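You operate a simulated robot arm through the tools that you are given. There is no shell and no other tool. Be economical: measure what you need, move in short steps, check, and stop when the job is done.

Carry out the task below with a simulated two-armed robot. There is one attempt and no reset: what you move stays moved.

TASK
Wipe up the spill on the end of the inspection table with the orange rag and put it back.

It is judged by the outcome, as a careful person would: the job done as asked, and still so three seconds after it is handed in. It fails if anything else is knocked over, pushed out of place, dropped, spilled or broken.

THE ROBOT
Two 7-joint arms with two-finger parallel grippers on one trunk, on a base that drives. Base frame: it is fixed to the floor where the robot stands at the start and does not move with it; the origin is under the middle of the robot, x ahead of it, y to its left, z up. Readings come in mm, degrees, newtons and seconds.
The left shoulder is at the start at [70, 163, 1170], the right one opposite. Places, roughly: orange rag [800, 100, 900]. Payload 3.43 kg a hand.
Tool frame (each hand has its own): the origin (TCP) lies between the finger pads and is the grasp point; the fingertips stand 34 mm ahead of it; z points along the fingers, y is the line along which they close. The gripper opens to 128 mm. The fingers are 24 mm wide and 12 mm thick; the gripper's body (48 by 130 mm) begins 96 mm behind the TCP.
Orientation is told as [roll, pitch, yaw] about the base's x, y, z axes, in that order, counted from this pose: with the fingers straight down and closing along the base's y, the tool's x points along the base's -x, its y along +y and its z along -z.

THE INTERFACE
- The arms move only by the tool apply_moves. It takes "left_plan", "right_plan" or both (then of equal length, played together; a hand with none holds still); each is a list of rows, each a list of 2 entries, a list of its own where there are three numbers: the shift along the base's x, y, z in cm, then the turn, a rotation vector about the base's x, y, z in degrees. In form: [[[tx, ty, tz], [ax, ay, az]], ...]. A call has 1 to 10 rows; each row shifts and turns the commanded pose from where the row before left it. "left_hand" and "right_hand" are, for a hand that has rows, the gripper command, from -1 (fully open) to 1 (shut), values between in proportion, set as the call begins (left out, the last holds). Each row takes 0.2 s and may step no farther than 50 mm and 8.6 degrees from the row before; otherwise, or with a gripper value out of range, the whole call is refused. A pose out of reach is approached as far as the arm can. The call stops where the force on the tool passes 40 N (or 10 N more than at its start, if that is more) or the arm is blocked; 0.2 s more then pass. Each finger travels about 153 mm/s and halts on what it meets, pressing with about 20 N; the grip force reading is that of the motor and also rises with nothing between the fingers. The clock runs only during rows and for 0.2 s after the last one: add rows that do not move to give the fingers time. The reply holds the time, the measured pose of the TCP, the force on the tool along the base axes, the opening and the grip force, in the units named above and with some noise, with the torque about the TCP (base axes, N m) and any sound that the robot's microphone picked up, and new pictures: "pictures" is both (left out), scene, wrist or none (wrist: the cameras of the hands that moved).
- Cameras (640 x 400 px; columns grow to the right, rows downward): "scene" is now at [130.3, -11.7, 1416.5]; the picture's right is [-0.22, -0.97, 0.00], its down [-0.59, 0.14, -0.79] and it looks along [0.77, -0.18, -0.61] (base axes); focal length 287 px, centre (320, 200). "left" rides on the left gripper at [76, 11, -160] in its tool frame; the picture's right is [-0.15, 0.99, 0.00], its down [-0.88, -0.13, -0.46] and it looks along [-0.45, -0.07, 0.89] (tool axes); focal length 234 px, centre (320, 200). "right" rides on the right gripper at [76, -11, -160] in its tool frame; the picture's right is [0.15, 0.99, 0.00], its down [-0.88, 0.13, -0.46] and it looks along [-0.45, 0.07, 0.89] (tool axes); focal length 234 px, centre (320, 200). There is no depth. A picture from a camera that has moved, and an enlarged one, comes with that camera's place and axes in the base frame and with its lens. The place of the scene camera against the robot may be out by one fixed shift of up to 25 mm in any direction.
- raise_lower(by): slides the trunk up (or, below 0, down) by that many mm; the arms and the scene camera ride with it, the base frame stays. It gives what a move gives, with no picture.
- drive_base(legs): drives the robot by 1 to 6 legs, each [ahead, left, turn to the left] in mm, mm and degrees, along the robot's own axes; the way and the turn of a leg run together, so that a leg with both is an arc; at most 1500 mm and 180 degrees a leg. The arms and the cameras ride along, it lands a little off, and it stops where it bumps. It gives what a move gives, and a new picture of the scene camera.
- head_to(pan, tilt): turns the head with the scene camera to pan (to the left, within 86 degrees either way) and tilt (down, from -29 to 69), counted from straight ahead of the robot. It gives what a move gives, and a new picture of the scene camera.
- close_up(camera, box): a new picture of the part [left, top, right, bottom] of that camera's present view, enlarged. No time passes.
- job_done(): hands the job in; it is judged then, once.

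Work in short steps. Places have to be worked out from the pictures, the camera data and where the tool is seen: move nearer, look again, correct. Check each grasp and each placing, and mend what went wrong. You have 120 turns and 260 pictures in all, those below and enlarged ones among them. Open the grippers and draw the arms clear of the work before you hand the job in, unless the task says otherwise; then end with one line.

The tools are called after "Call:" as name(argument=value, ...) on one line, values as JSON. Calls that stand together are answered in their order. apply_moves: Moves the arms, as the interface text tells. Its arguments: {"type":"object","properties":{"left_plan":{"type":"array"},"left_hand":{"type":"number"},"right_plan":{"type":"array"},"right_hand":{"type":"number"},"pictures":{"type":"string","enum":["both","scene","wrist","none"]}},"required":[]} The other tools are called the same way: raise_lower (by) slides the trunk up or down; drive_base (legs) drives the base; head_to (pan, tilt) turns the head that bears the scene camera; close_up (camera, box) takes an enlarged picture of a part of a camera's view; job_done () hands the job in.

At the start:

```text
time_s: 0.0
left_ee_pos: [604.9, 232.2, 1101.3]
left_tool_rot: [0.1, -0.1, 0.2]
left_wrist_force: [0.3, 0.6, 0.5]
left_wrist_torque: [0.01, 0.0, -0.03]
left_width: 128.1
left_grasp_force: 0.1
right_ee_pos: [449.4, -260.9, 1121.9]
right_tool_rot: [0.0, 0.0, -0.1]
right_wrist_force: [-0.2, -0.7, 0.6]
right_wrist_torque: [0.01, 0.01, 0.0]
right_width: 128.4
right_grasp_force: 0.0
trunk travel left (down, up): [-650.0, 290.0]
robot x, y, heading: [3.2, 2.5, 0.0]
head pan, tilt: [-12.8, 37.6]
```

scene: 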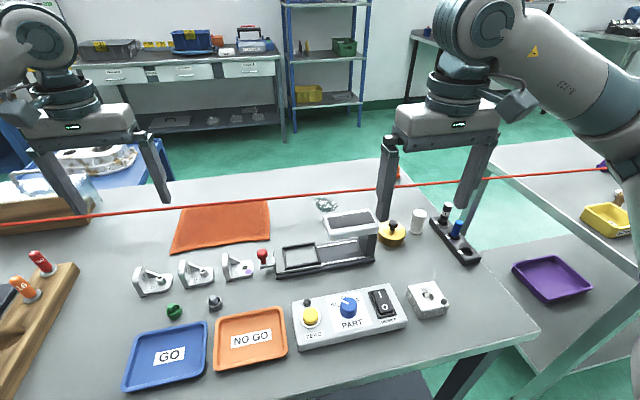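
right: 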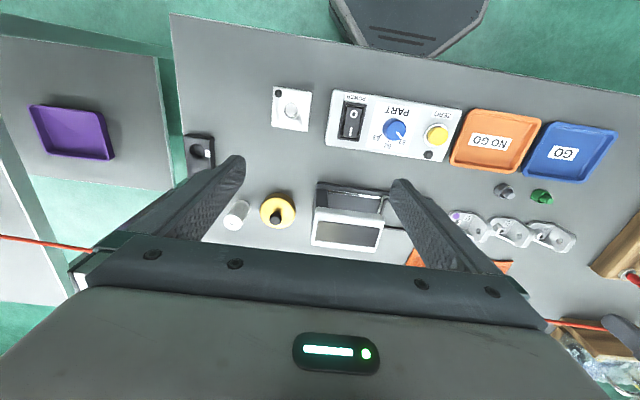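
left: 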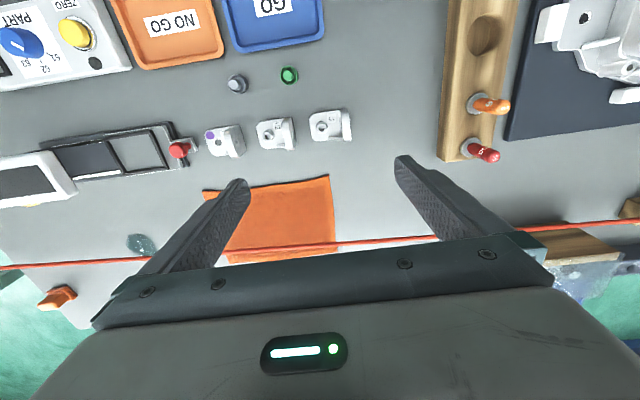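

I'll look closer at the rag, the possible spill near it, and the red line.

Call:
close_up(camera="scene", box=[150, 150, 450, 290])

Call:
close_up(camera="left", box=[0, 150, 400, 330])

Call:
head_to(pan=0, tilt=30)

Call:
head_to(pan=45, tilt=38)

Call:
head_to(pan=-50, tilt=38)

```text
2.13 times, centred on (300, 220) of scene
camera zoom: at [130.3, -11.7, 1416.5], right [-0.22, -0.97, 0.0], down [-0.59, 0.14, -0.79], along [0.77, -0.18, -0.61], focal length 613 px, centre (363, 157)
```

zoom: 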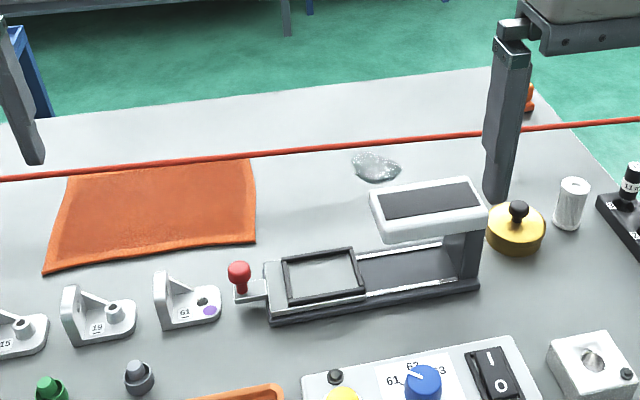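

```text
1.60 times, centred on (200, 240) of left
camera zoom: at [529.5, 244.1, 1260.0], right [0.15, 0.99, 0.0], down [0.88, -0.13, 0.46], along [0.45, -0.07, -0.89], focal length 375 px, centre (512, 136)
```

zoom: 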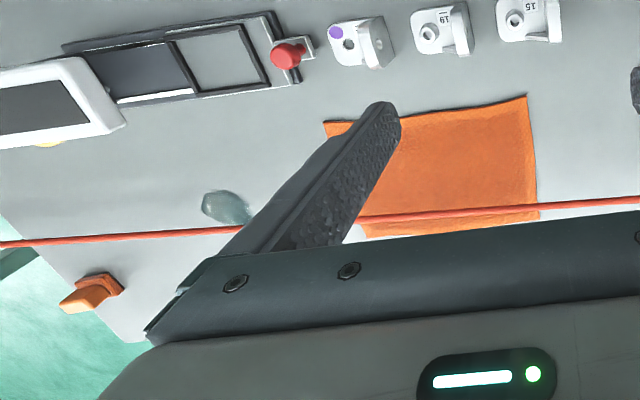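

```text
time_s: 0.8
left_ee_pos: [604.3, 231.7, 1101.2]
left_tool_rot: [0.0, 0.0, 0.1]
left_wrist_force: [-0.2, 0.1, -0.4]
left_wrist_torque: [-0.02, 0.04, 0.0]
left_width: 128.0
left_grasp_force: 0.1
right_ee_pos: [450.8, -261.9, 1122.4]
right_tool_rot: [0.0, 0.1, 0.0]
right_wrist_force: [-0.1, 0.3, -0.1]
right_wrist_torque: [-0.02, 0.03, -0.06]
right_width: 128.0
right_grasp_force: 0.0
trunk travel left (down, up): [-650.0, 290.0]
robot x, y, heading: [-0.7, -1.5, 0.2]
head pan, tilt: [0.0, 30.0]
camera scene: at [136.3, 7.5, 1428.1], right [0.0, -1.0, 0.0], down [-0.5, 0.0, -0.87], along [0.87, 0.0, -0.5], focal length 287 px, centre (320, 200)
```

scene: 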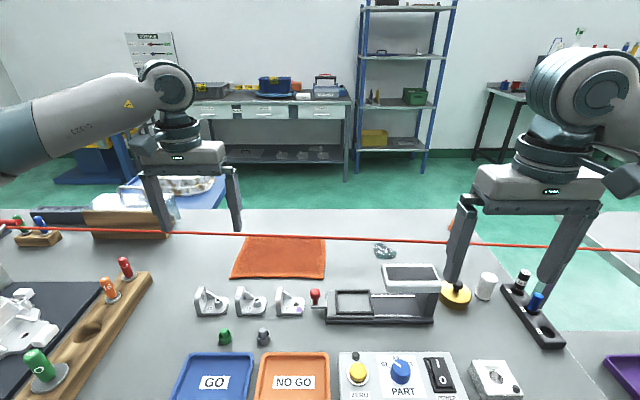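

```text
time_s: 1.9
left_ee_pos: [604.8, 232.2, 1101.4]
left_tool_rot: [0.0, -0.1, 0.1]
left_wrist_force: [-0.8, 0.3, -0.4]
left_wrist_torque: [0.02, 0.02, 0.03]
left_width: 127.8
left_grasp_force: 0.1
right_ee_pos: [451.7, -261.3, 1122.5]
right_tool_rot: [0.0, -0.1, 0.0]
right_wrist_force: [0.5, 0.9, 0.2]
right_wrist_torque: [-0.01, 0.02, -0.03]
right_width: 128.2
right_grasp_force: 0.0
trunk travel left (down, up): [-650.0, 290.0]
robot x, y, heading: [-3.0, 0.0, 0.3]
head pan, tilt: [45.0, 38.0]
camera scene: at [107.0, 68.6, 1415.8], right [0.71, -0.71, 0.0], down [-0.44, -0.43, -0.79], along [0.56, 0.56, -0.62], focal length 287 px, centre (320, 200)
```

scene: 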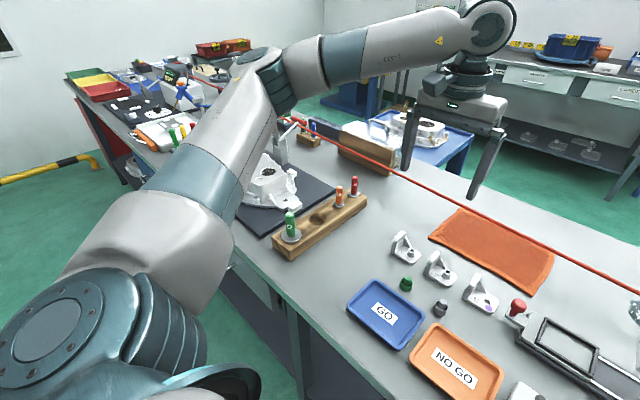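

```text
time_s: 3.6
left_ee_pos: [605.8, 232.0, 1101.5]
left_tool_rot: [0.0, 0.1, 0.1]
left_wrist_force: [-0.1, -0.3, -1.4]
left_wrist_torque: [0.03, 0.01, -0.01]
left_width: 127.7
left_grasp_force: 0.1
right_ee_pos: [450.5, -261.1, 1123.2]
right_tool_rot: [0.0, 0.0, 0.0]
right_wrist_force: [0.5, -0.3, 1.0]
right_wrist_torque: [0.04, 0.01, -0.01]
right_width: 128.0
right_grasp_force: 0.0
trunk travel left (down, up): [-650.0, 290.0]
robot x, y, heading: [0.9, 1.9, -0.2]
head pan, tilt: [-50.0, 38.0]
camera scene: at [101.4, -58.5, 1415.8], right [-0.77, -0.64, 0.0], down [-0.4, 0.47, -0.79], along [0.51, -0.6, -0.62], focal length 287 px, centre (320, 200)
```

scene: 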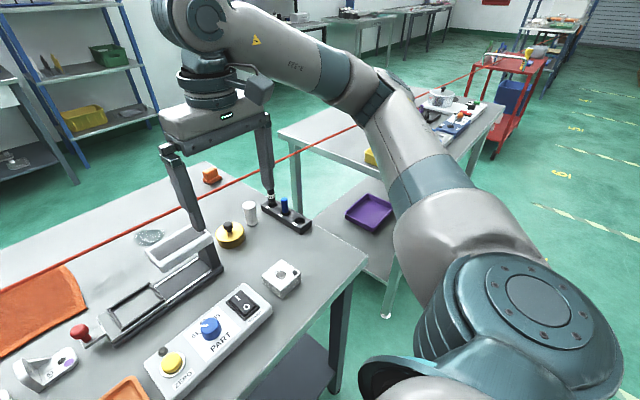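

The spill is the teal puddle near the far right of the table; a red cord runs above the table across the work. I'll shift the left hand forward for a second view to measure heights (rag, cord and table).

Call:
apply_moves(left_plan=[[[4, 0, 0], [0, 0, 0]], [[4, 0, 0], [0, 0, 0]], [[4, 0, 0], [0, 0, 0]], [[0, 0, 0], [0, 0, 0]]], pictures="wrist")

Call:
head_to(pan=-8, tilt=38)

Call:
close_up(camera="left", box=[0, 50, 400, 300])

```text
time_s: 4.6
left_ee_pos: [722.4, 231.0, 1099.9]
left_tool_rot: [-0.1, 0.1, 0.0]
left_wrist_force: [-0.7, -0.1, -0.2]
left_wrist_torque: [-0.02, 0.01, -0.01]
left_width: 128.0
left_grasp_force: 0.1
right_ee_pos: [450.0, -262.2, 1123.7]
right_tool_rot: [0.0, 0.0, 0.0]
right_wrist_force: [-0.7, 0.4, 0.1]
right_wrist_torque: [0.01, 0.02, 0.04]
right_width: 128.0
right_grasp_force: 0.1
trunk travel left (down, up): [-650.0, 290.0]
robot x, y, heading: [1.6, 0.5, -0.1]
head pan, tilt: [-50.0, 38.0]
camera left: at [648.6, 244.2, 1257.9], right [0.14, 0.99, 0.0], down [0.88, -0.13, 0.46], along [0.45, -0.07, -0.89], focal length 234 px, centre (320, 200)
```

left: 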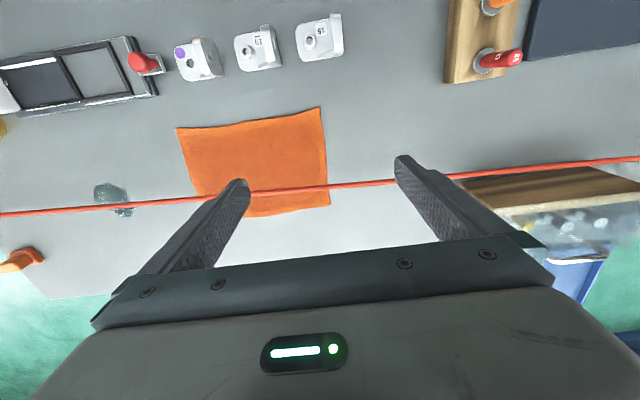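

```text
time_s: 5.7
left_ee_pos: [724.6, 231.1, 1098.8]
left_tool_rot: [-0.1, 0.0, 0.1]
left_wrist_force: [-0.2, -1.2, 0.1]
left_wrist_torque: [0.01, 0.02, 0.01]
left_width: 128.2
left_grasp_force: 0.1
right_ee_pos: [451.9, -260.8, 1121.6]
right_tool_rot: [0.0, 0.0, 0.0]
right_wrist_force: [0.3, 0.5, 0.0]
right_wrist_torque: [0.0, -0.02, -0.01]
right_width: 128.0
right_grasp_force: 0.1
trunk travel left (down, up): [-650.0, 290.0]
robot x, y, heading: [0.9, 1.7, 0.1]
head pan, tilt: [-8.0, 38.0]
camera scene: at [131.3, -4.5, 1415.8], right [-0.14, -0.99, 0.0], down [-0.61, 0.09, -0.79], along [0.78, -0.11, -0.62], focal length 287 px, centre (320, 200)
```

scene: 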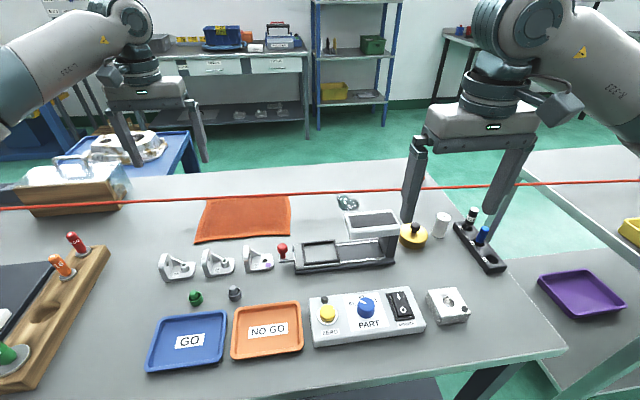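

```text
1.60 times, centred on (200, 175) of left
camera zoom: at [648.7, 243.6, 1257.9], right [0.15, 0.99, 0.0], down [0.88, -0.13, 0.46], along [0.45, -0.07, -0.89], focal length 375 px, centre (512, 240)
```

zoom: 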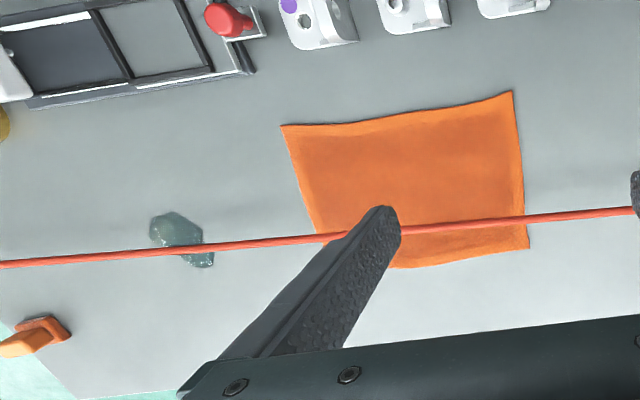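

Stereo puts the table near z≈850, rag about x 685–865, y −20…235, cord at x≈800 about 45 mm above the table, and spill around (790, −188) right beneath the cord. I'll park the left hand out of the way, then bring the right hand over the near half of the rag.

Call:
apply_moves(left_plan=[[[-3.7, 3, 0], [0, 0, 0]], [[-3.7, 3, 0], [0, 0, 0]], [[-3.7, 3, 0], [0, 0, 0]], [[-3.7, 3, 0], [0, 0, 0]], [[-3.7, 3, 0], [0, 0, 0]], [[-3.7, 3, 0], [0, 0, 0]]], pictures="none")

Call:
apply_moves(right_plan=[[[2.8, 3.7, 0], [0, 0, 0]], [[2.8, 3.7, 0], [0, 0, 0]], [[2.8, 3.7, 0], [0, 0, 0]], [[2.8, 3.7, 0], [0, 0, 0]], [[2.8, 3.7, 0], [0, 0, 0]], [[2.8, 3.7, 0], [0, 0, 0]], [[2.8, 3.7, 0], [0, 0, 0]], [[2.8, 3.7, 0], [0, 0, 0]], [[2.8, 3.7, 0], [0, 0, 0]], [[2.8, 3.7, 0], [0, 0, 0]]])

```text
time_s: 7.1
left_ee_pos: [503.2, 413.7, 1099.3]
left_tool_rot: [-0.1, -0.2, 0.0]
left_wrist_force: [-0.9, 0.2, 0.4]
left_wrist_torque: [-0.05, 0.01, 0.02]
left_width: 127.7
left_grasp_force: 0.0
right_ee_pos: [449.6, -261.0, 1122.7]
right_tool_rot: [0.0, -0.1, 0.0]
right_wrist_force: [-0.3, 1.3, 0.2]
right_wrist_torque: [-0.06, -0.02, 0.04]
right_width: 128.1
right_grasp_force: 0.0
trunk travel left (down, up): [-650.0, 290.0]
robot x, y, heading: [-1.3, 1.0, -0.3]
head pan, tilt: [-8.0, 38.0]
```

```text
time_s: 9.3
left_ee_pos: [504.0, 415.9, 1099.2]
left_tool_rot: [-0.1, 0.0, 0.1]
left_wrist_force: [-0.2, 0.4, -0.6]
left_wrist_torque: [-0.04, 0.01, 0.01]
left_width: 128.0
left_grasp_force: 0.0
right_ee_pos: [724.7, 105.0, 1121.5]
right_tool_rot: [-0.2, -0.2, 0.2]
right_wrist_force: [-0.6, 0.9, 0.1]
right_wrist_torque: [-0.09, -0.04, -0.01]
right_width: 128.1
right_grasp_force: 0.0
right hand out of reach, approached as far as the arm can: row 10
trunk travel left (down, up): [-650.0, 290.0]
robot x, y, heading: [0.8, 2.8, -0.1]
head pan, tilt: [-8.0, 38.0]
camera scene: at [130.4, -0.7, 1415.9], right [-0.14, -0.99, 0.0], down [-0.61, 0.08, -0.79], along [0.78, -0.11, -0.62], focal length 287 px, centre (320, 200)
camera right: at [647.9, 94.3, 1281.2], right [-0.15, 0.99, 0.0], down [0.88, 0.14, 0.46], along [0.45, 0.07, -0.89], focal length 234 px, centre (320, 200)
```

scene: 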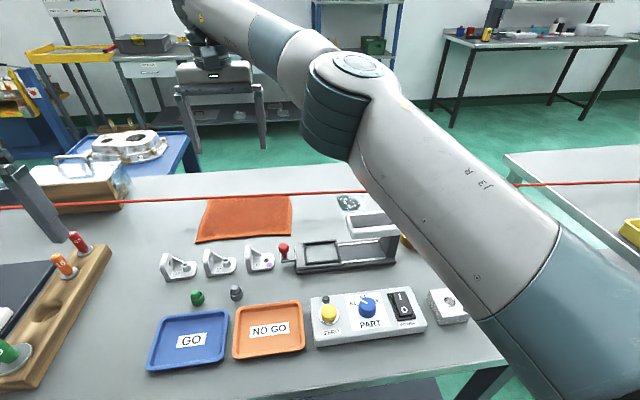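
right: 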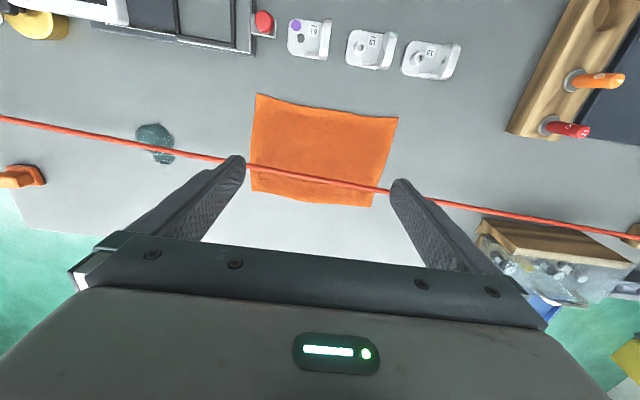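

Right hand view confirms rag x 685–866, y −9…238 and spill ≈(795, −190). I'll descend above the rag, stopping short of the table, with fingers partly open.

Call:
apply_moves(right_plan=[[[0, 0, -4.5], [0, 0, 0]], [[0, 0, -4.5], [0, 0, 0]], [[0, 0, -4.5], [0, 0, 0]], [[0, 0, -4], [0, 0, 0]], [[0, 0, 0], [0, 0, 0]]], right_hand=-0.2)

```text
time_s: 10.5
left_ee_pos: [505.2, 412.1, 1099.3]
left_tool_rot: [0.0, 0.1, 0.1]
left_wrist_force: [0.0, 0.0, 0.3]
left_wrist_torque: [0.0, -0.01, 0.04]
left_width: 128.0
left_grasp_force: 0.2
right_ee_pos: [722.5, 100.9, 944.5]
right_tool_rot: [0.0, 0.0, 0.0]
right_wrist_force: [0.4, 0.1, 0.7]
right_wrist_torque: [-0.01, -0.03, -0.01]
right_width: 77.0
right_grasp_force: 0.0
trunk travel left (down, up): [-650.0, 290.0]
robot x, y, heading: [-2.2, -1.3, 0.2]
head pan, tilt: [-8.0, 38.0]
camera scene: at [130.6, -4.4, 1415.9], right [-0.14, -0.99, 0.0], down [-0.61, 0.09, -0.79], along [0.78, -0.11, -0.62], focal length 287 px, centre (320, 200)
camera right: at [645.9, 89.3, 1105.0], right [-0.15, 0.99, 0.0], down [0.88, 0.13, 0.46], along [0.45, 0.07, -0.89], focal length 234 px, centre (320, 200)
```

scene: 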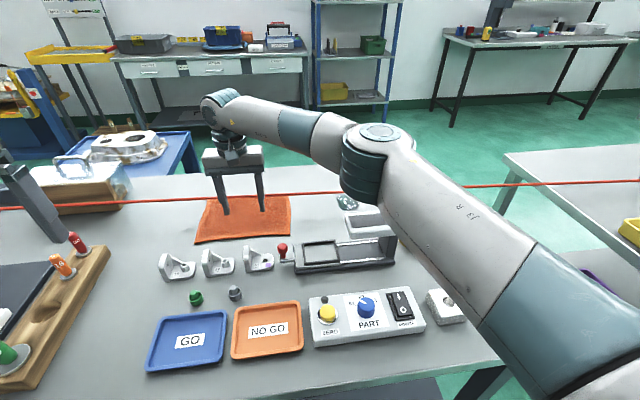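
right: 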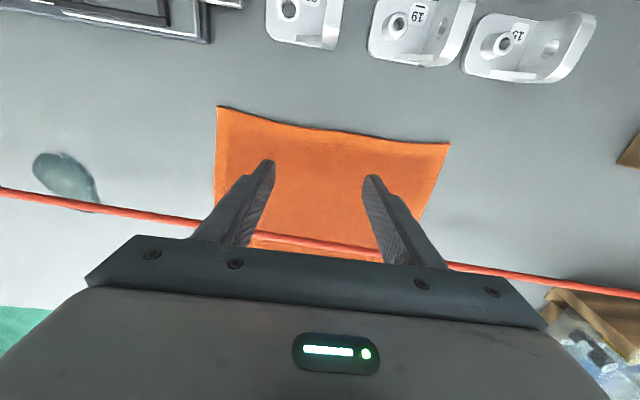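

Clear of everything. Now easing down in small steps to feel the table.

Call:
apply_moves(right_plan=[[[0.5, 0.5, -2], [0, 0, 0]], [[0, 0, -1.5], [0, 0, 0]], [[0, 0, -1], [0, 0, 0]], [[0, 0, -0.5], [0, 0, 0]], [[0, 0, -0.5], [0, 0, 0]], [[0, 0, 0], [0, 0, 0]]])

```text
time_s: 11.9
left_ee_pos: [503.9, 414.0, 1099.6]
left_tool_rot: [0.0, 0.0, 0.1]
left_wrist_force: [-0.5, 1.3, 1.2]
left_wrist_torque: [-0.03, -0.04, 0.02]
left_width: 128.0
left_grasp_force: 0.0
right_ee_pos: [728.4, 105.2, 891.4]
right_tool_rot: [0.0, 0.0, 0.1]
right_wrist_force: [-0.1, -0.6, 0.0]
right_wrist_torque: [-0.03, 0.01, -0.01]
right_width: 76.5
right_grasp_force: 0.1
trunk travel left (down, up): [-650.0, 290.0]
robot x, y, heading: [1.5, 2.2, 0.0]
head pan, tilt: [-8.0, 38.0]
camera scene: at [131.3, -4.1, 1415.8], right [-0.14, -0.99, 0.0], down [-0.61, 0.09, -0.79], along [0.78, -0.11, -0.62], focal length 287 px, centre (320, 200)
camera right: at [651.6, 93.9, 1051.4], right [-0.15, 0.99, 0.0], down [0.88, 0.13, 0.46], along [0.45, 0.07, -0.89], focal length 234 px, centre (320, 200)
```

scene: 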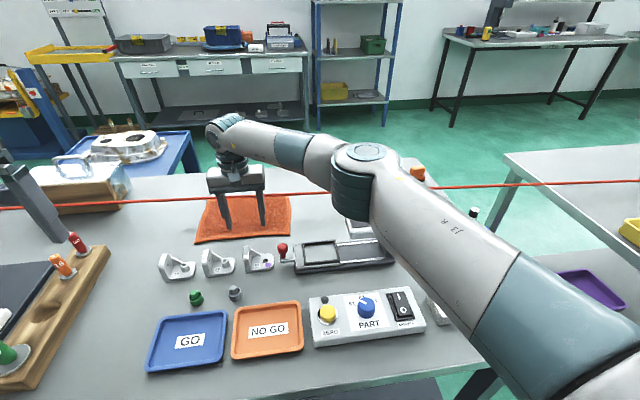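
right: 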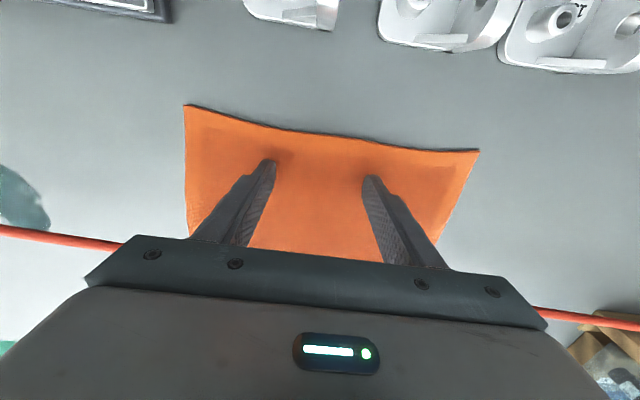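

No contact yet at 891. Continuing down gently.

Call:
apply_moves(right_plan=[[[0, 0, -0.4], [0, 0, 0]], [[0, 0, -0.3], [0, 0, 0]], [[0, 0, -0.3], [0, 0, 0]], [[0, 0, 0], [0, 0, 0]]], pictures="none")

```text
time_s: 12.9
left_ee_pos: [503.5, 412.2, 1101.0]
left_tool_rot: [0.1, 0.0, 0.1]
left_wrist_force: [0.5, 0.0, 0.4]
left_wrist_torque: [-0.03, 0.02, 0.0]
left_width: 128.0
left_grasp_force: 0.1
right_ee_pos: [726.7, 104.8, 886.7]
right_tool_rot: [0.2, -0.3, -0.1]
right_wrist_force: [7.0, 1.3, 27.5]
right_wrist_torque: [-0.14, -0.23, 0.1]
right_width: 76.9
right_grasp_force: 0.1
trunk travel left (down, up): [-650.0, 290.0]
robot x, y, heading: [-1.6, -3.1, -0.0]
head pan, tilt: [-8.0, 38.0]
```

Contact at z≈887 (surface ≈852). Closing to gather the rag.

Call:
apply_moves(right_plan=[[[0, 0, 0.1], [0, 0, 0]], [[0, 0, 0], [0, 0, 0]], [[0, 0, 0], [0, 0, 0]], [[0, 0, 0], [0, 0, 0]], [[0, 0, 0], [0, 0, 0]]], right_hand=1)

```text
time_s: 14.1
left_ee_pos: [502.3, 411.4, 1102.0]
left_tool_rot: [0.1, -0.1, 0.1]
left_wrist_force: [0.1, -0.1, 0.6]
left_wrist_torque: [0.04, -0.01, -0.02]
left_width: 128.2
left_grasp_force: 0.1
right_ee_pos: [727.1, 103.8, 886.6]
right_tool_rot: [0.0, -0.1, 0.0]
right_wrist_force: [-3.2, 0.6, 29.7]
right_wrist_torque: [0.0, 0.13, -0.02]
right_width: 5.8
right_grasp_force: 19.6
trunk travel left (down, up): [-650.0, 290.0]
robot x, y, heading: [0.6, -2.4, -0.0]
head pan, tilt: [-8.0, 38.0]
camera scene: at [126.9, -4.8, 1416.3], right [-0.14, -0.99, 0.0], down [-0.61, 0.09, -0.79], along [0.78, -0.11, -0.61], focal length 287 px, centre (320, 200)
camera right: at [648.7, 93.0, 1045.9], right [-0.15, 0.99, 0.0], down [0.88, 0.13, 0.46], along [0.45, 0.07, -0.89], focal length 234 px, centre (320, 200)
```

scene: 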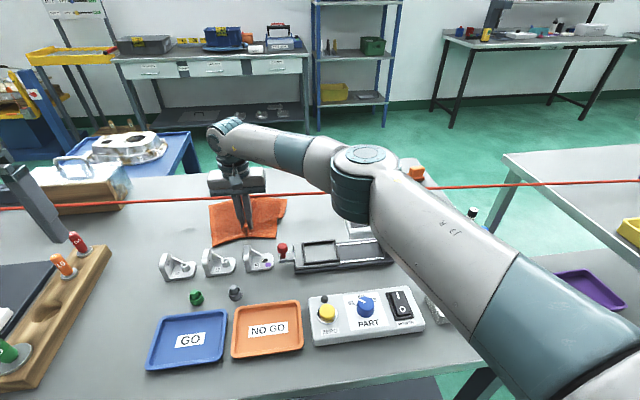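
right: 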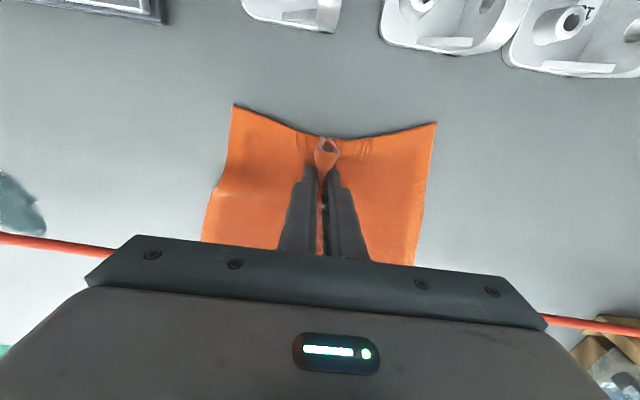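

Good gather, 6 mm of cloth at 20 N. The rag stays flat, so I'll lift just a little and drag it under the cord toward the spill.

Call:
apply_moves(right_plan=[[[0, 0, 0.5], [0, 0, 0]], [[0, -2, 0], [0, 0, 0]], [[0, -3, 0], [0, 0, 0]], [[0, -3, 0], [0, 0, 0]], [[0, -3, 0], [0, 0, 0]], [[0, -3, 0], [0, 0, 0]]])

```text
time_s: 15.5
left_ee_pos: [503.0, 412.0, 1100.4]
left_tool_rot: [0.1, -0.1, 0.1]
left_wrist_force: [1.6, -0.5, -0.2]
left_wrist_torque: [0.0, 0.02, 0.01]
left_width: 128.0
left_grasp_force: 0.0
right_ee_pos: [727.2, -35.2, 886.9]
right_tool_rot: [0.0, -0.1, 0.0]
right_wrist_force: [1.7, 0.8, 9.7]
right_wrist_torque: [0.09, -0.05, -0.03]
right_width: 5.5
right_grasp_force: 19.7
trunk travel left (down, up): [-650.0, 290.0]
robot x, y, heading: [-1.9, -4.9, 0.1]
head pan, tilt: [-8.0, 38.0]
camera scene: at [130.0, -5.1, 1416.0], right [-0.14, -0.99, 0.0], down [-0.61, 0.09, -0.79], along [0.78, -0.11, -0.62], focal length 287 px, centre (320, 200)
camera right: at [650.2, -46.4, 1046.5], right [-0.15, 0.99, 0.0], down [0.88, 0.13, 0.46], along [0.45, 0.07, -0.89], focal length 234 px, centre (320, 200)
```

scene: 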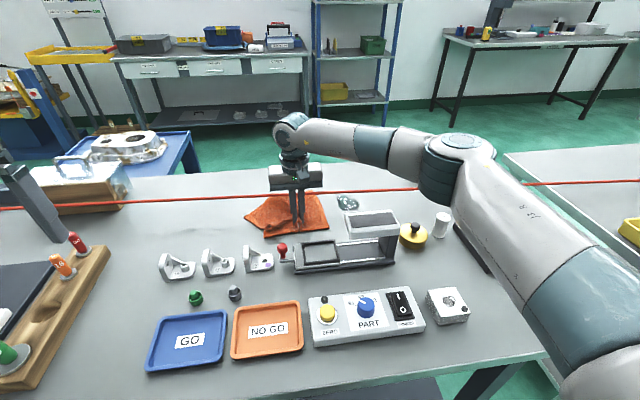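
right: 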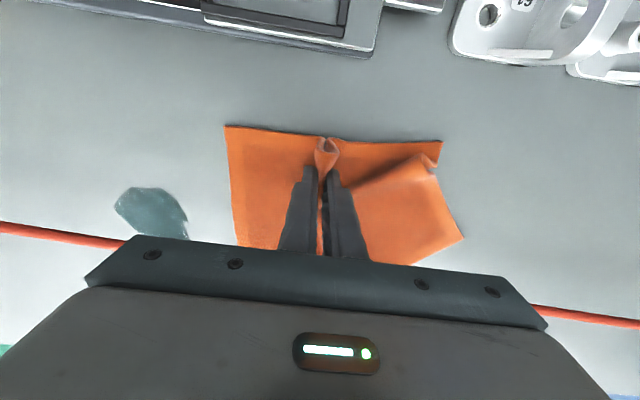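

The rag slides flat and follows. Continuing over the spill.

Call:
apply_moves(right_plan=[[[0.5, -3, 0], [0, 0, 0]], [[0.5, -3, 0], [0, 0, 0]], [[0.5, -3, 0], [0, 0, 0]], [[0.5, -3, 0], [0, 0, 0]], [[0, -3, 0], [0, 0, 0]]])

```text
time_s: 16.7
left_ee_pos: [504.8, 412.9, 1099.9]
left_tool_rot: [0.0, 0.0, 0.2]
left_wrist_force: [0.3, -0.3, 0.2]
left_wrist_torque: [0.02, -0.01, -0.04]
left_width: 127.9
left_grasp_force: 0.1
right_ee_pos: [745.8, -183.8, 888.1]
right_tool_rot: [0.0, 0.0, -0.1]
right_wrist_force: [1.1, 0.1, 3.8]
right_wrist_torque: [-0.01, -0.04, 0.05]
right_width: 5.6
right_grasp_force: 19.8
trunk travel left (down, up): [-650.0, 290.0]
robot x, y, heading: [-4.8, 1.1, 0.3]
head pan, tilt: [-8.0, 38.0]
camera scene: at [130.5, -4.9, 1416.0], right [-0.14, -0.99, 0.0], down [-0.61, 0.09, -0.79], along [0.78, -0.11, -0.62], focal length 287 px, centre (320, 200)
camera right: at [670.2, -195.4, 1047.2], right [-0.15, 0.99, 0.0], down [0.88, 0.13, 0.46], along [0.45, 0.07, -0.89], focal length 234 px, centre (320, 200)
```

scene: 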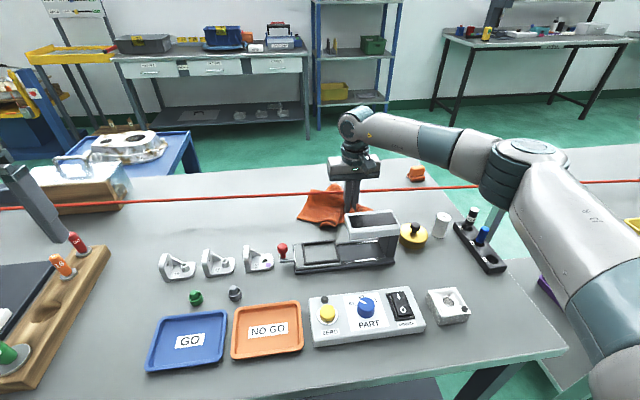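
right: 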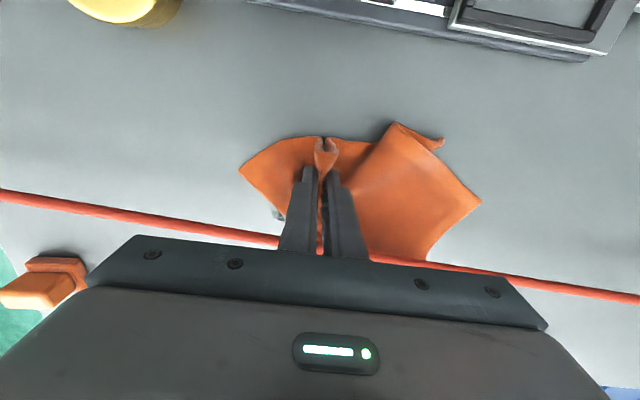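

The rag is over most of the spill. I'll wipe on past it and back, staying on the near side of the cord.

Call:
apply_moves(right_plan=[[[0, -2.5, 0], [0, 0, 0]], [[0.2, -2.5, 0], [0, 0, 0]], [[0.3, -2.5, 0], [0, 0, 0]], [[0, 0, 0], [0, 0, 0]]])

Call:
close_up(camera="scene", box=[260, 140, 460, 265])

```text
time_s: 17.7
left_ee_pos: [504.8, 414.2, 1099.4]
left_tool_rot: [0.0, 0.0, 0.0]
left_wrist_force: [0.3, 0.3, 0.2]
left_wrist_torque: [-0.01, 0.01, 0.0]
left_width: 127.9
left_grasp_force: 0.0
right_ee_pos: [753.1, -261.4, 888.1]
right_tool_rot: [-0.1, 0.1, 0.1]
right_wrist_force: [-0.2, 0.7, 2.7]
right_wrist_torque: [0.0, -0.02, 0.0]
right_width: 5.3
right_grasp_force: 20.0
trunk travel left (down, up): [-650.0, 290.0]
robot x, y, heading: [2.4, 1.8, -0.3]
head pan, tilt: [-8.0, 38.0]
camera scene: at [131.0, -3.8, 1415.9], right [-0.14, -0.99, 0.0], down [-0.61, 0.09, -0.79], along [0.78, -0.11, -0.62], focal length 287 px, centre (320, 200)
camera right: at [676.7, -271.5, 1047.5], right [-0.15, 0.99, 0.0], down [0.88, 0.13, 0.46], along [0.45, 0.07, -0.89], focal length 234 px, centre (320, 200)
```

scene: 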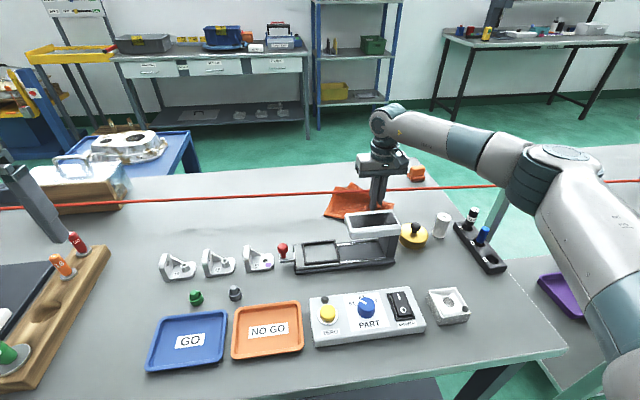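
right: 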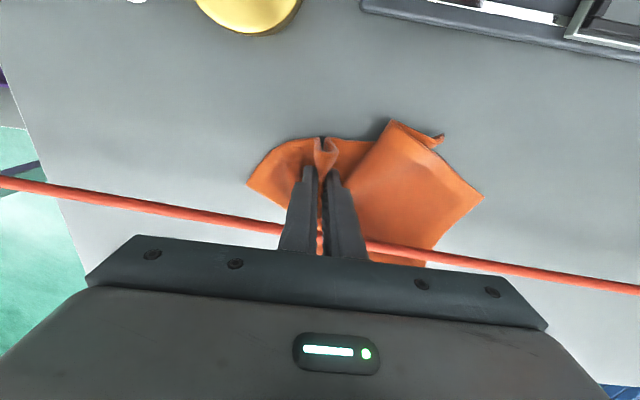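

```text
3.20 times, centred on (360, 202) of scene
camera zoom: at [131.0, -3.8, 1415.9], right [-0.14, -0.99, 0.0], down [-0.61, 0.09, -0.79], along [0.78, -0.11, -0.62], focal length 919 px, centre (192, 192)
```

zoom: 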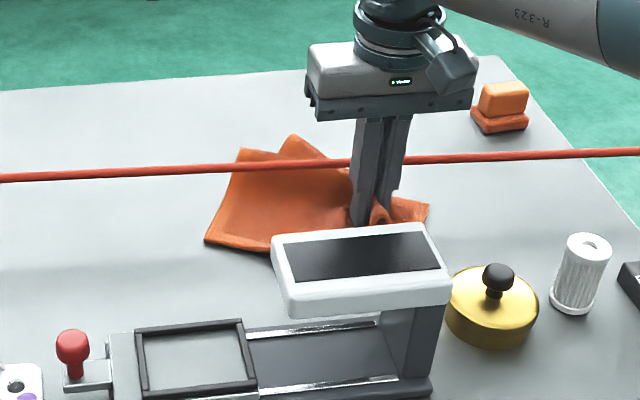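

The rag now covers the spill location. Continuing the stroke to the left so the spill spot is uncovered for a check.

Call:
apply_moves(right_plan=[[[0, 3, 0], [0, 0, 0]], [[0, 3, 0], [0, 0, 0]], [[0, 3, 0], [0, 0, 0]], [[0, 3, 0], [0, 0, 0]], [[0, 3, 0], [0, 0, 0]], [[0, 3, 0], [0, 0, 0]], [[0, 3, 0], [0, 0, 0]]])

Call:
close_up(camera="scene", box=[260, 140, 460, 265])

```text
time_s: 19.3
left_ee_pos: [506.0, 413.7, 1099.3]
left_tool_rot: [-0.1, -0.1, 0.1]
left_wrist_force: [-0.4, 0.1, -0.8]
left_wrist_torque: [-0.01, 0.03, 0.0]
left_width: 128.0
left_grasp_force: 0.2
right_ee_pos: [752.1, -49.3, 888.2]
right_tool_rot: [-0.1, 0.0, -0.1]
right_wrist_force: [0.2, -0.5, 1.6]
right_wrist_torque: [-0.02, 0.01, -0.01]
right_width: 5.3
right_grasp_force: 20.6
trunk travel left (down, up): [-650.0, 290.0]
robot x, y, heading: [1.0, -1.7, -0.0]
head pan, tilt: [-8.0, 38.0]
camera scene: at [131.3, -2.9, 1415.8], right [-0.14, -0.99, 0.0], down [-0.61, 0.08, -0.79], along [0.78, -0.11, -0.62], focal length 287 px, centre (320, 200)
camera right: at [676.2, -59.6, 1048.7], right [-0.15, 0.99, 0.0], down [0.88, 0.13, 0.46], along [0.45, 0.07, -0.89], focal length 234 px, centre (320, 200)
```

scene: 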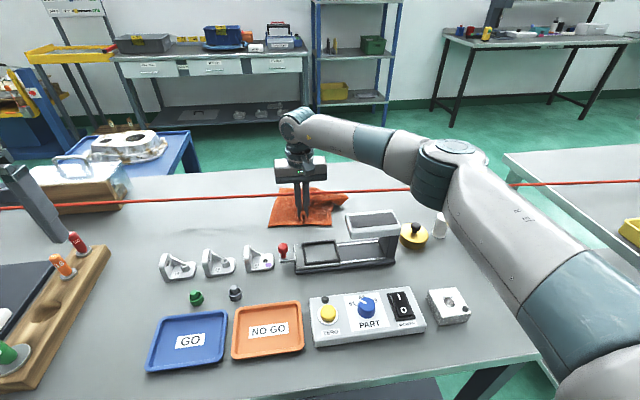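
right: 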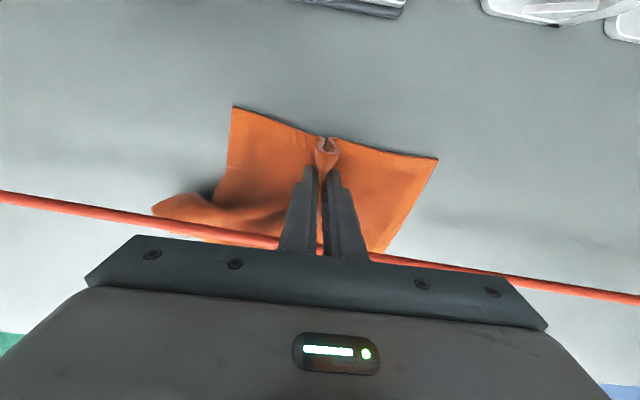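

```text
3.20 times, centred on (360, 202) of scene
camera zoom: at [131.3, -2.9, 1415.8], right [-0.14, -0.99, 0.0], down [-0.61, 0.08, -0.79], along [0.78, -0.11, -0.62], focal length 919 px, centre (192, 192)
```

zoom: 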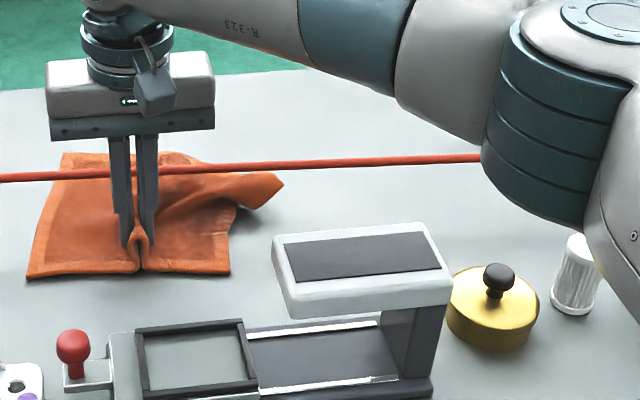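

The spill spot looks clean so far. I'll continue moving the rag left to uncover it wholly.

Call:
apply_moves(right_plan=[[[0.3, 3, 0], [0, 0, 0]], [[0.3, 3, 0], [0, 0, 0]], [[0, 3, 0], [0, 0, 0]], [[0, 3, 0], [0, 0, 0]], [[0, 0, 0], [0, 0, 0]]])

Call:
close_up(camera="scene", box=[180, 140, 420, 290])

Call:
close_up(camera="right", box=[0, 80, 480, 290])

```text
time_s: 20.5
left_ee_pos: [504.9, 411.7, 1100.8]
left_tool_rot: [0.0, 0.1, 0.1]
left_wrist_force: [0.6, 0.9, -0.2]
left_wrist_torque: [0.02, -0.01, -0.02]
left_width: 128.0
left_grasp_force: 0.0
right_ee_pos: [758.9, 68.8, 888.4]
right_tool_rot: [0.1, 0.0, 0.0]
right_wrist_force: [-0.4, -0.2, 1.5]
right_wrist_torque: [0.04, 0.0, 0.01]
right_width: 5.7
right_grasp_force: 20.3
trunk travel left (down, up): [-650.0, 290.0]
robot x, y, heading: [-0.0, 0.0, -0.1]
head pan, tilt: [-8.0, 38.0]
camera scene: at [131.3, -5.7, 1415.8], right [-0.14, -0.99, 0.0], down [-0.61, 0.09, -0.79], along [0.78, -0.11, -0.62], focal length 287 px, centre (320, 200)
camera right: at [682.1, 57.6, 1048.1], right [-0.15, 0.99, 0.0], down [0.88, 0.13, 0.46], along [0.45, 0.07, -0.89], focal length 234 px, centre (320, 200)
```

scene: 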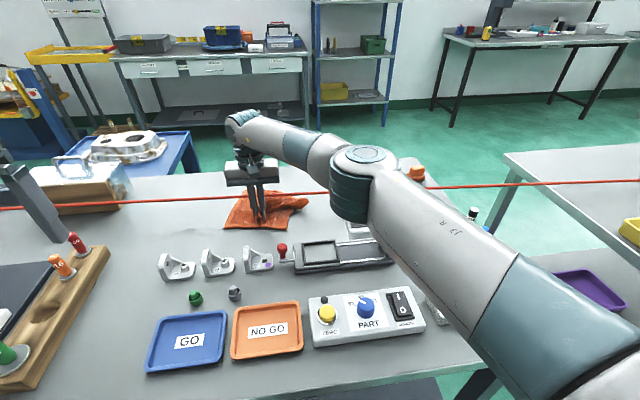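
right: 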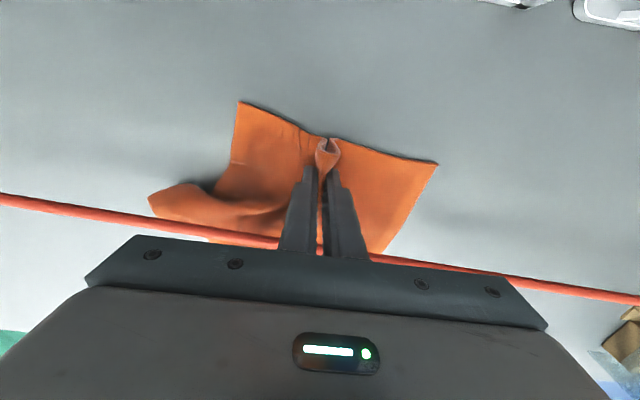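

```text
2.67 times, centred on (300, 215) of scene
camera zoom: at [131.3, -5.7, 1415.8], right [-0.14, -0.99, 0.0], down [-0.61, 0.09, -0.79], along [0.78, -0.11, -0.62], focal length 766 px, centre (373, 160)
```

zoom: 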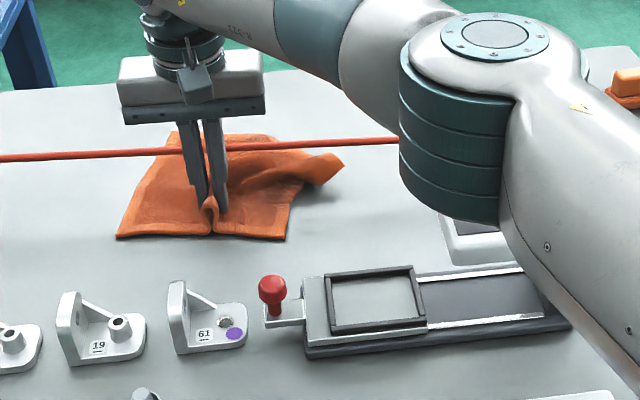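

```text
1.33 times, centred on (240, 185) of right
camera zoom: at [682.1, 57.6, 1048.1], right [-0.15, 0.99, 0.0], down [0.88, 0.13, 0.46], along [0.45, 0.07, -0.89], focal length 312 px, centre (427, 220)
```

zoom: 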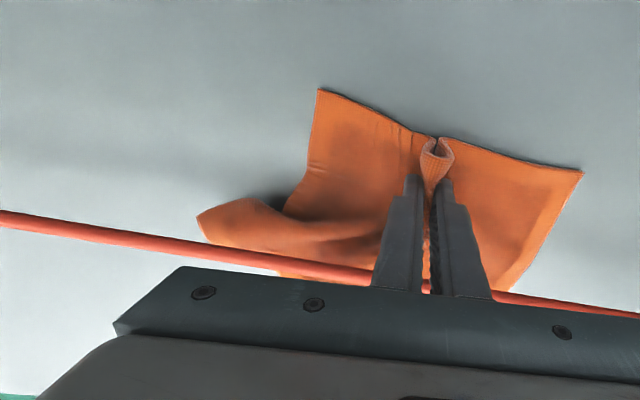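

The spill spot (left of the right-hand view, and earlier scene view) looks clean. Now I bring the rag to its original place, ending with a short pull toward the robot to straighten it.

Call:
apply_moves(right_plan=[[[0.4, 2.5, 0], [0, 0, 0]], [[0.1, 2, 0], [0, 0, 0]], [[-1, 0, 0], [0, 0, 0]], [[-1, 0, 0], [0, 0, 0]], [[-1, 0, 0], [0, 0, 0]], [[-0.7, 0, 0], [0, 0, 0]], [[0, 0, 0], [0, 0, 0]]])

Call:
close_up(camera="scene", box=[160, 140, 400, 290])

```text
time_s: 22.1
left_ee_pos: [506.0, 411.7, 1099.8]
left_tool_rot: [0.0, 0.0, 0.1]
left_wrist_force: [1.0, -0.1, 0.0]
left_wrist_torque: [0.02, -0.01, 0.03]
left_width: 127.9
left_grasp_force: 0.1
right_ee_pos: [722.8, 94.4, 888.0]
right_tool_rot: [0.0, -0.1, 0.0]
right_wrist_force: [0.6, 0.0, 3.0]
right_wrist_torque: [0.0, -0.05, 0.0]
right_width: 5.4
right_grasp_force: 19.7
right hand out of reach, approached as far as the arm can: row 2
trunk travel left (down, up): [-650.0, 290.0]
robot x, y, heading: [-2.5, -0.8, 0.1]
head pan, tilt: [-8.0, 38.0]
camera scene: at [131.2, -4.3, 1415.9], right [-0.14, -0.99, 0.0], down [-0.61, 0.09, -0.79], along [0.78, -0.11, -0.62], focal length 287 px, centre (320, 200)
camera right: at [646.5, 82.4, 1047.5], right [-0.15, 0.99, 0.0], down [0.88, 0.13, 0.46], along [0.45, 0.07, -0.89], focal length 234 px, centre (320, 200)
```

scene: 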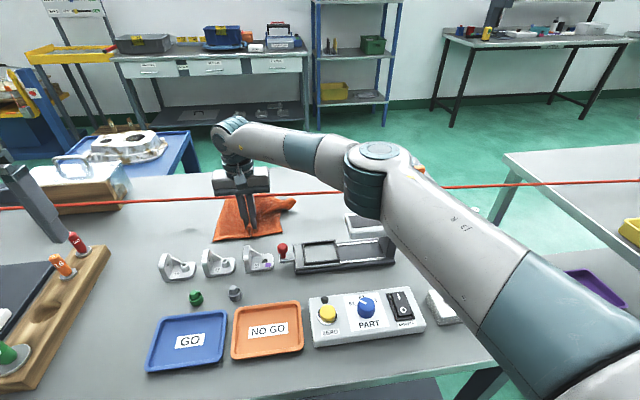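
right: 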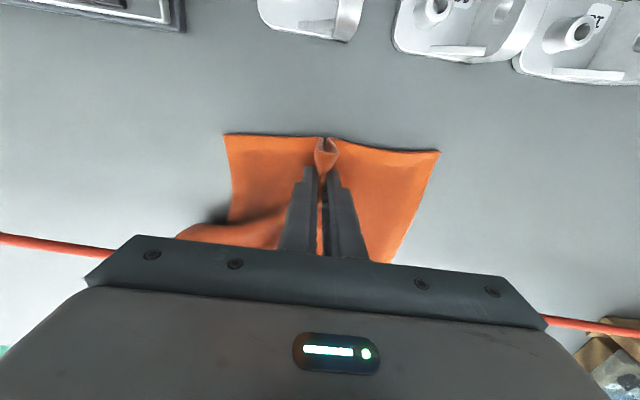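

```text
2.67 times, centred on (280, 215) of scene
camera zoom: at [131.2, -4.3, 1415.9], right [-0.14, -0.99, 0.0], down [-0.61, 0.09, -0.79], along [0.78, -0.11, -0.62], focal length 766 px, centre (427, 160)
```

zoom: 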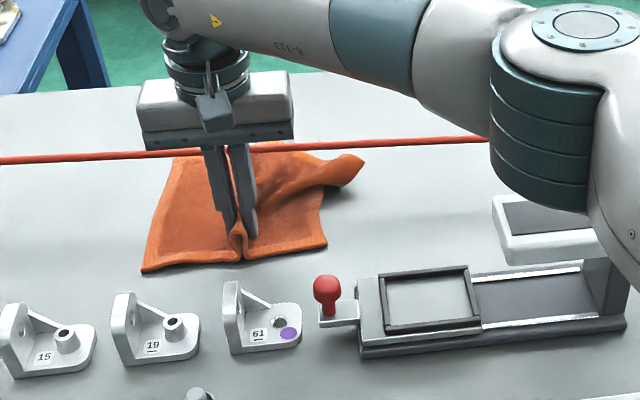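

Nearly at the original grasp spot (727, 104). I'll shift 10 mm left, then open wide slowly so the gather spreads, and lift.

Call:
apply_moves(right_plan=[[[0.2, 1, 0], [0, 0, 0]], [[0, 0, 0], [0, 0, 0]]], pictures="none")

Call:
apply_moves(right_plan=[[[0, 0, 0], [0, 0, 0]], [[0, 0, 0], [0, 0, 0]], [[0, 0, 0], [0, 0, 0]], [[0, 0, 1], [0, 0, 0]], [[0, 0, 3], [0, 0, 0]], [[0, 0, 4], [0, 0, 0]], [[0, 0, 4], [0, 0, 0]], [[-2, -3, 3], [0, 0, 0]], [[-2, -4, 2], [0, 0, 0]]], right_hand=-0.2)

Call:
close_up(camera="scene", box=[160, 140, 400, 290])

```text
time_s: 22.7
left_ee_pos: [504.7, 411.8, 1100.1]
left_tool_rot: [0.1, 0.0, 0.0]
left_wrist_force: [-0.5, -0.4, -1.0]
left_wrist_torque: [-0.04, -0.02, 0.0]
left_width: 128.2
left_grasp_force: 0.0
right_ee_pos: [724.6, 103.3, 888.4]
right_tool_rot: [0.1, 0.0, 0.1]
right_wrist_force: [-1.6, 1.3, 3.4]
right_wrist_torque: [0.02, 0.02, 0.02]
right_width: 5.2
right_grasp_force: 20.2
trunk travel left (down, up): [-650.0, 290.0]
robot x, y, heading: [-0.9, 0.3, -0.1]
head pan, tilt: [-8.0, 38.0]
```

```text
time_s: 24.7
left_ee_pos: [504.1, 410.2, 1099.4]
left_tool_rot: [0.1, 0.0, 0.0]
left_wrist_force: [-0.6, 0.1, -0.6]
left_wrist_torque: [0.05, -0.02, 0.04]
left_width: 128.0
left_grasp_force: 0.0
right_ee_pos: [684.4, 31.1, 1057.6]
right_tool_rot: [0.1, 0.0, -0.1]
right_wrist_force: [-0.7, -1.1, 0.3]
right_wrist_torque: [0.01, -0.01, 0.05]
right_width: 76.7
right_grasp_force: 0.0
trunk travel left (down, up): [-650.0, 290.0]
robot x, y, heading: [-0.3, -1.4, 0.2]
head pan, tilt: [-8.0, 38.0]
camera scene: at [130.5, -6.8, 1415.9], right [-0.14, -0.99, 0.0], down [-0.61, 0.09, -0.79], along [0.78, -0.11, -0.62], focal length 287 px, centre (320, 200)
camera right: at [607.5, 19.0, 1217.1], right [-0.15, 0.99, 0.0], down [0.88, 0.13, 0.46], along [0.45, 0.07, -0.89], focal length 234 px, centre (320, 200)
```

scene: 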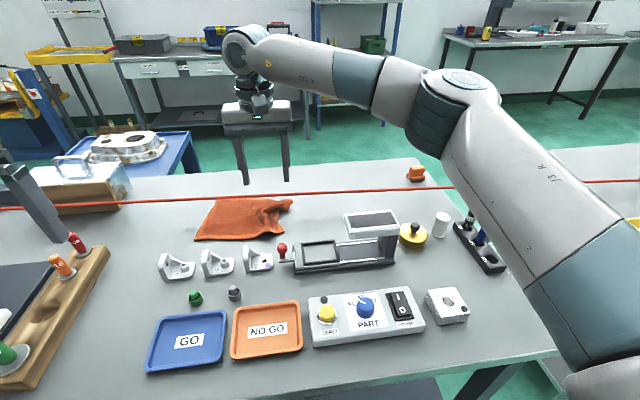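
right: 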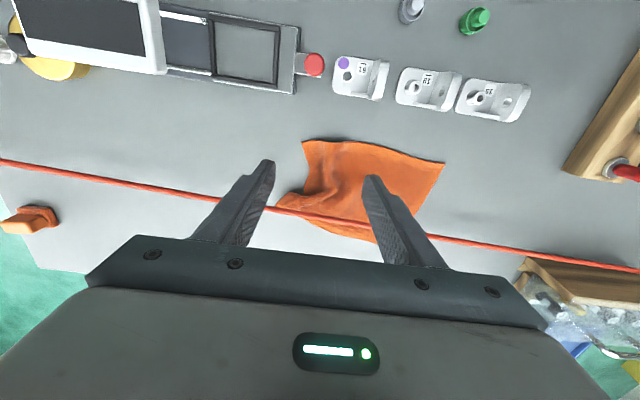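

```text
2.67 times, centred on (280, 215) of scene
camera zoom: at [130.5, -6.8, 1415.9], right [-0.14, -0.99, 0.0], down [-0.61, 0.09, -0.79], along [0.78, -0.11, -0.62], focal length 766 px, centre (427, 160)
```

zoom: 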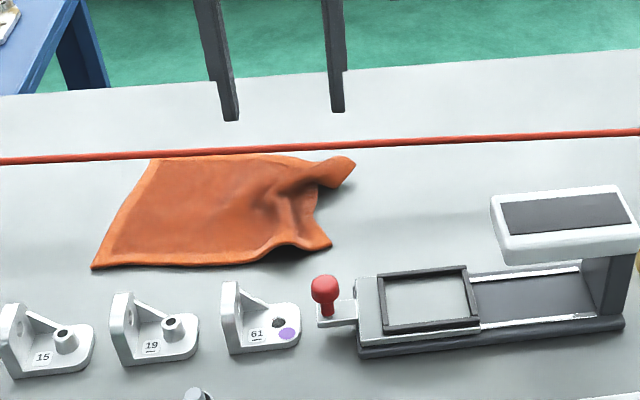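

The spill looks gone and the rag lies back where it was, with a small fold. Checking the spill place and table end closely.

Call:
close_up(camera="scene", box=[290, 160, 440, 250])

Call:
close_up(camera="right", box=[0, 80, 300, 280])

```text
4.27 times, centred on (365, 205) of scene
camera zoom: at [130.5, -6.8, 1415.9], right [-0.14, -0.99, 0.0], down [-0.61, 0.09, -0.79], along [0.78, -0.11, -0.62], focal length 1225 px, centre (128, 179)
```

zoom: 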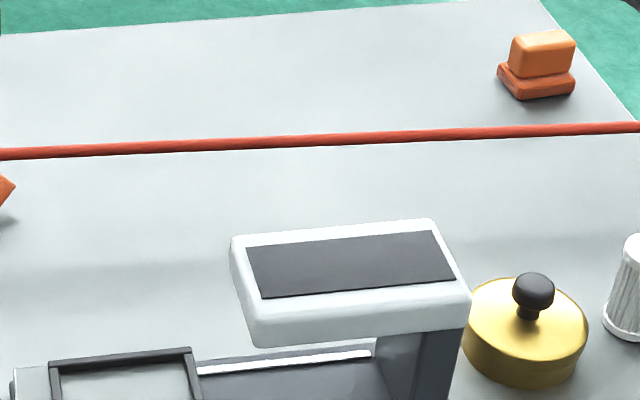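

```text
2.00 times, centred on (150, 180) of right
camera zoom: at [607.5, 19.0, 1217.1], right [-0.15, 0.99, 0.0], down [0.88, 0.13, 0.46], along [0.45, 0.07, -0.89], focal length 468 px, centre (660, 240)
```

zoom: 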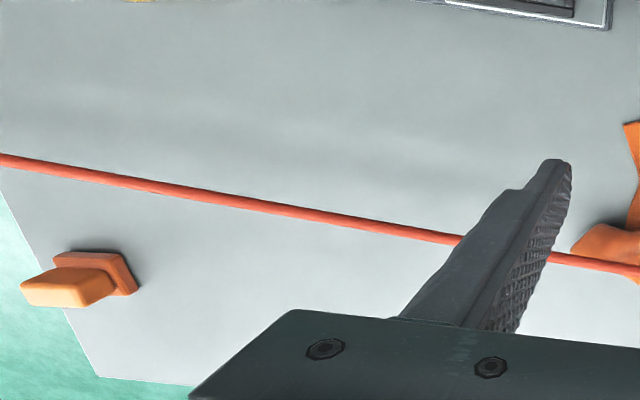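

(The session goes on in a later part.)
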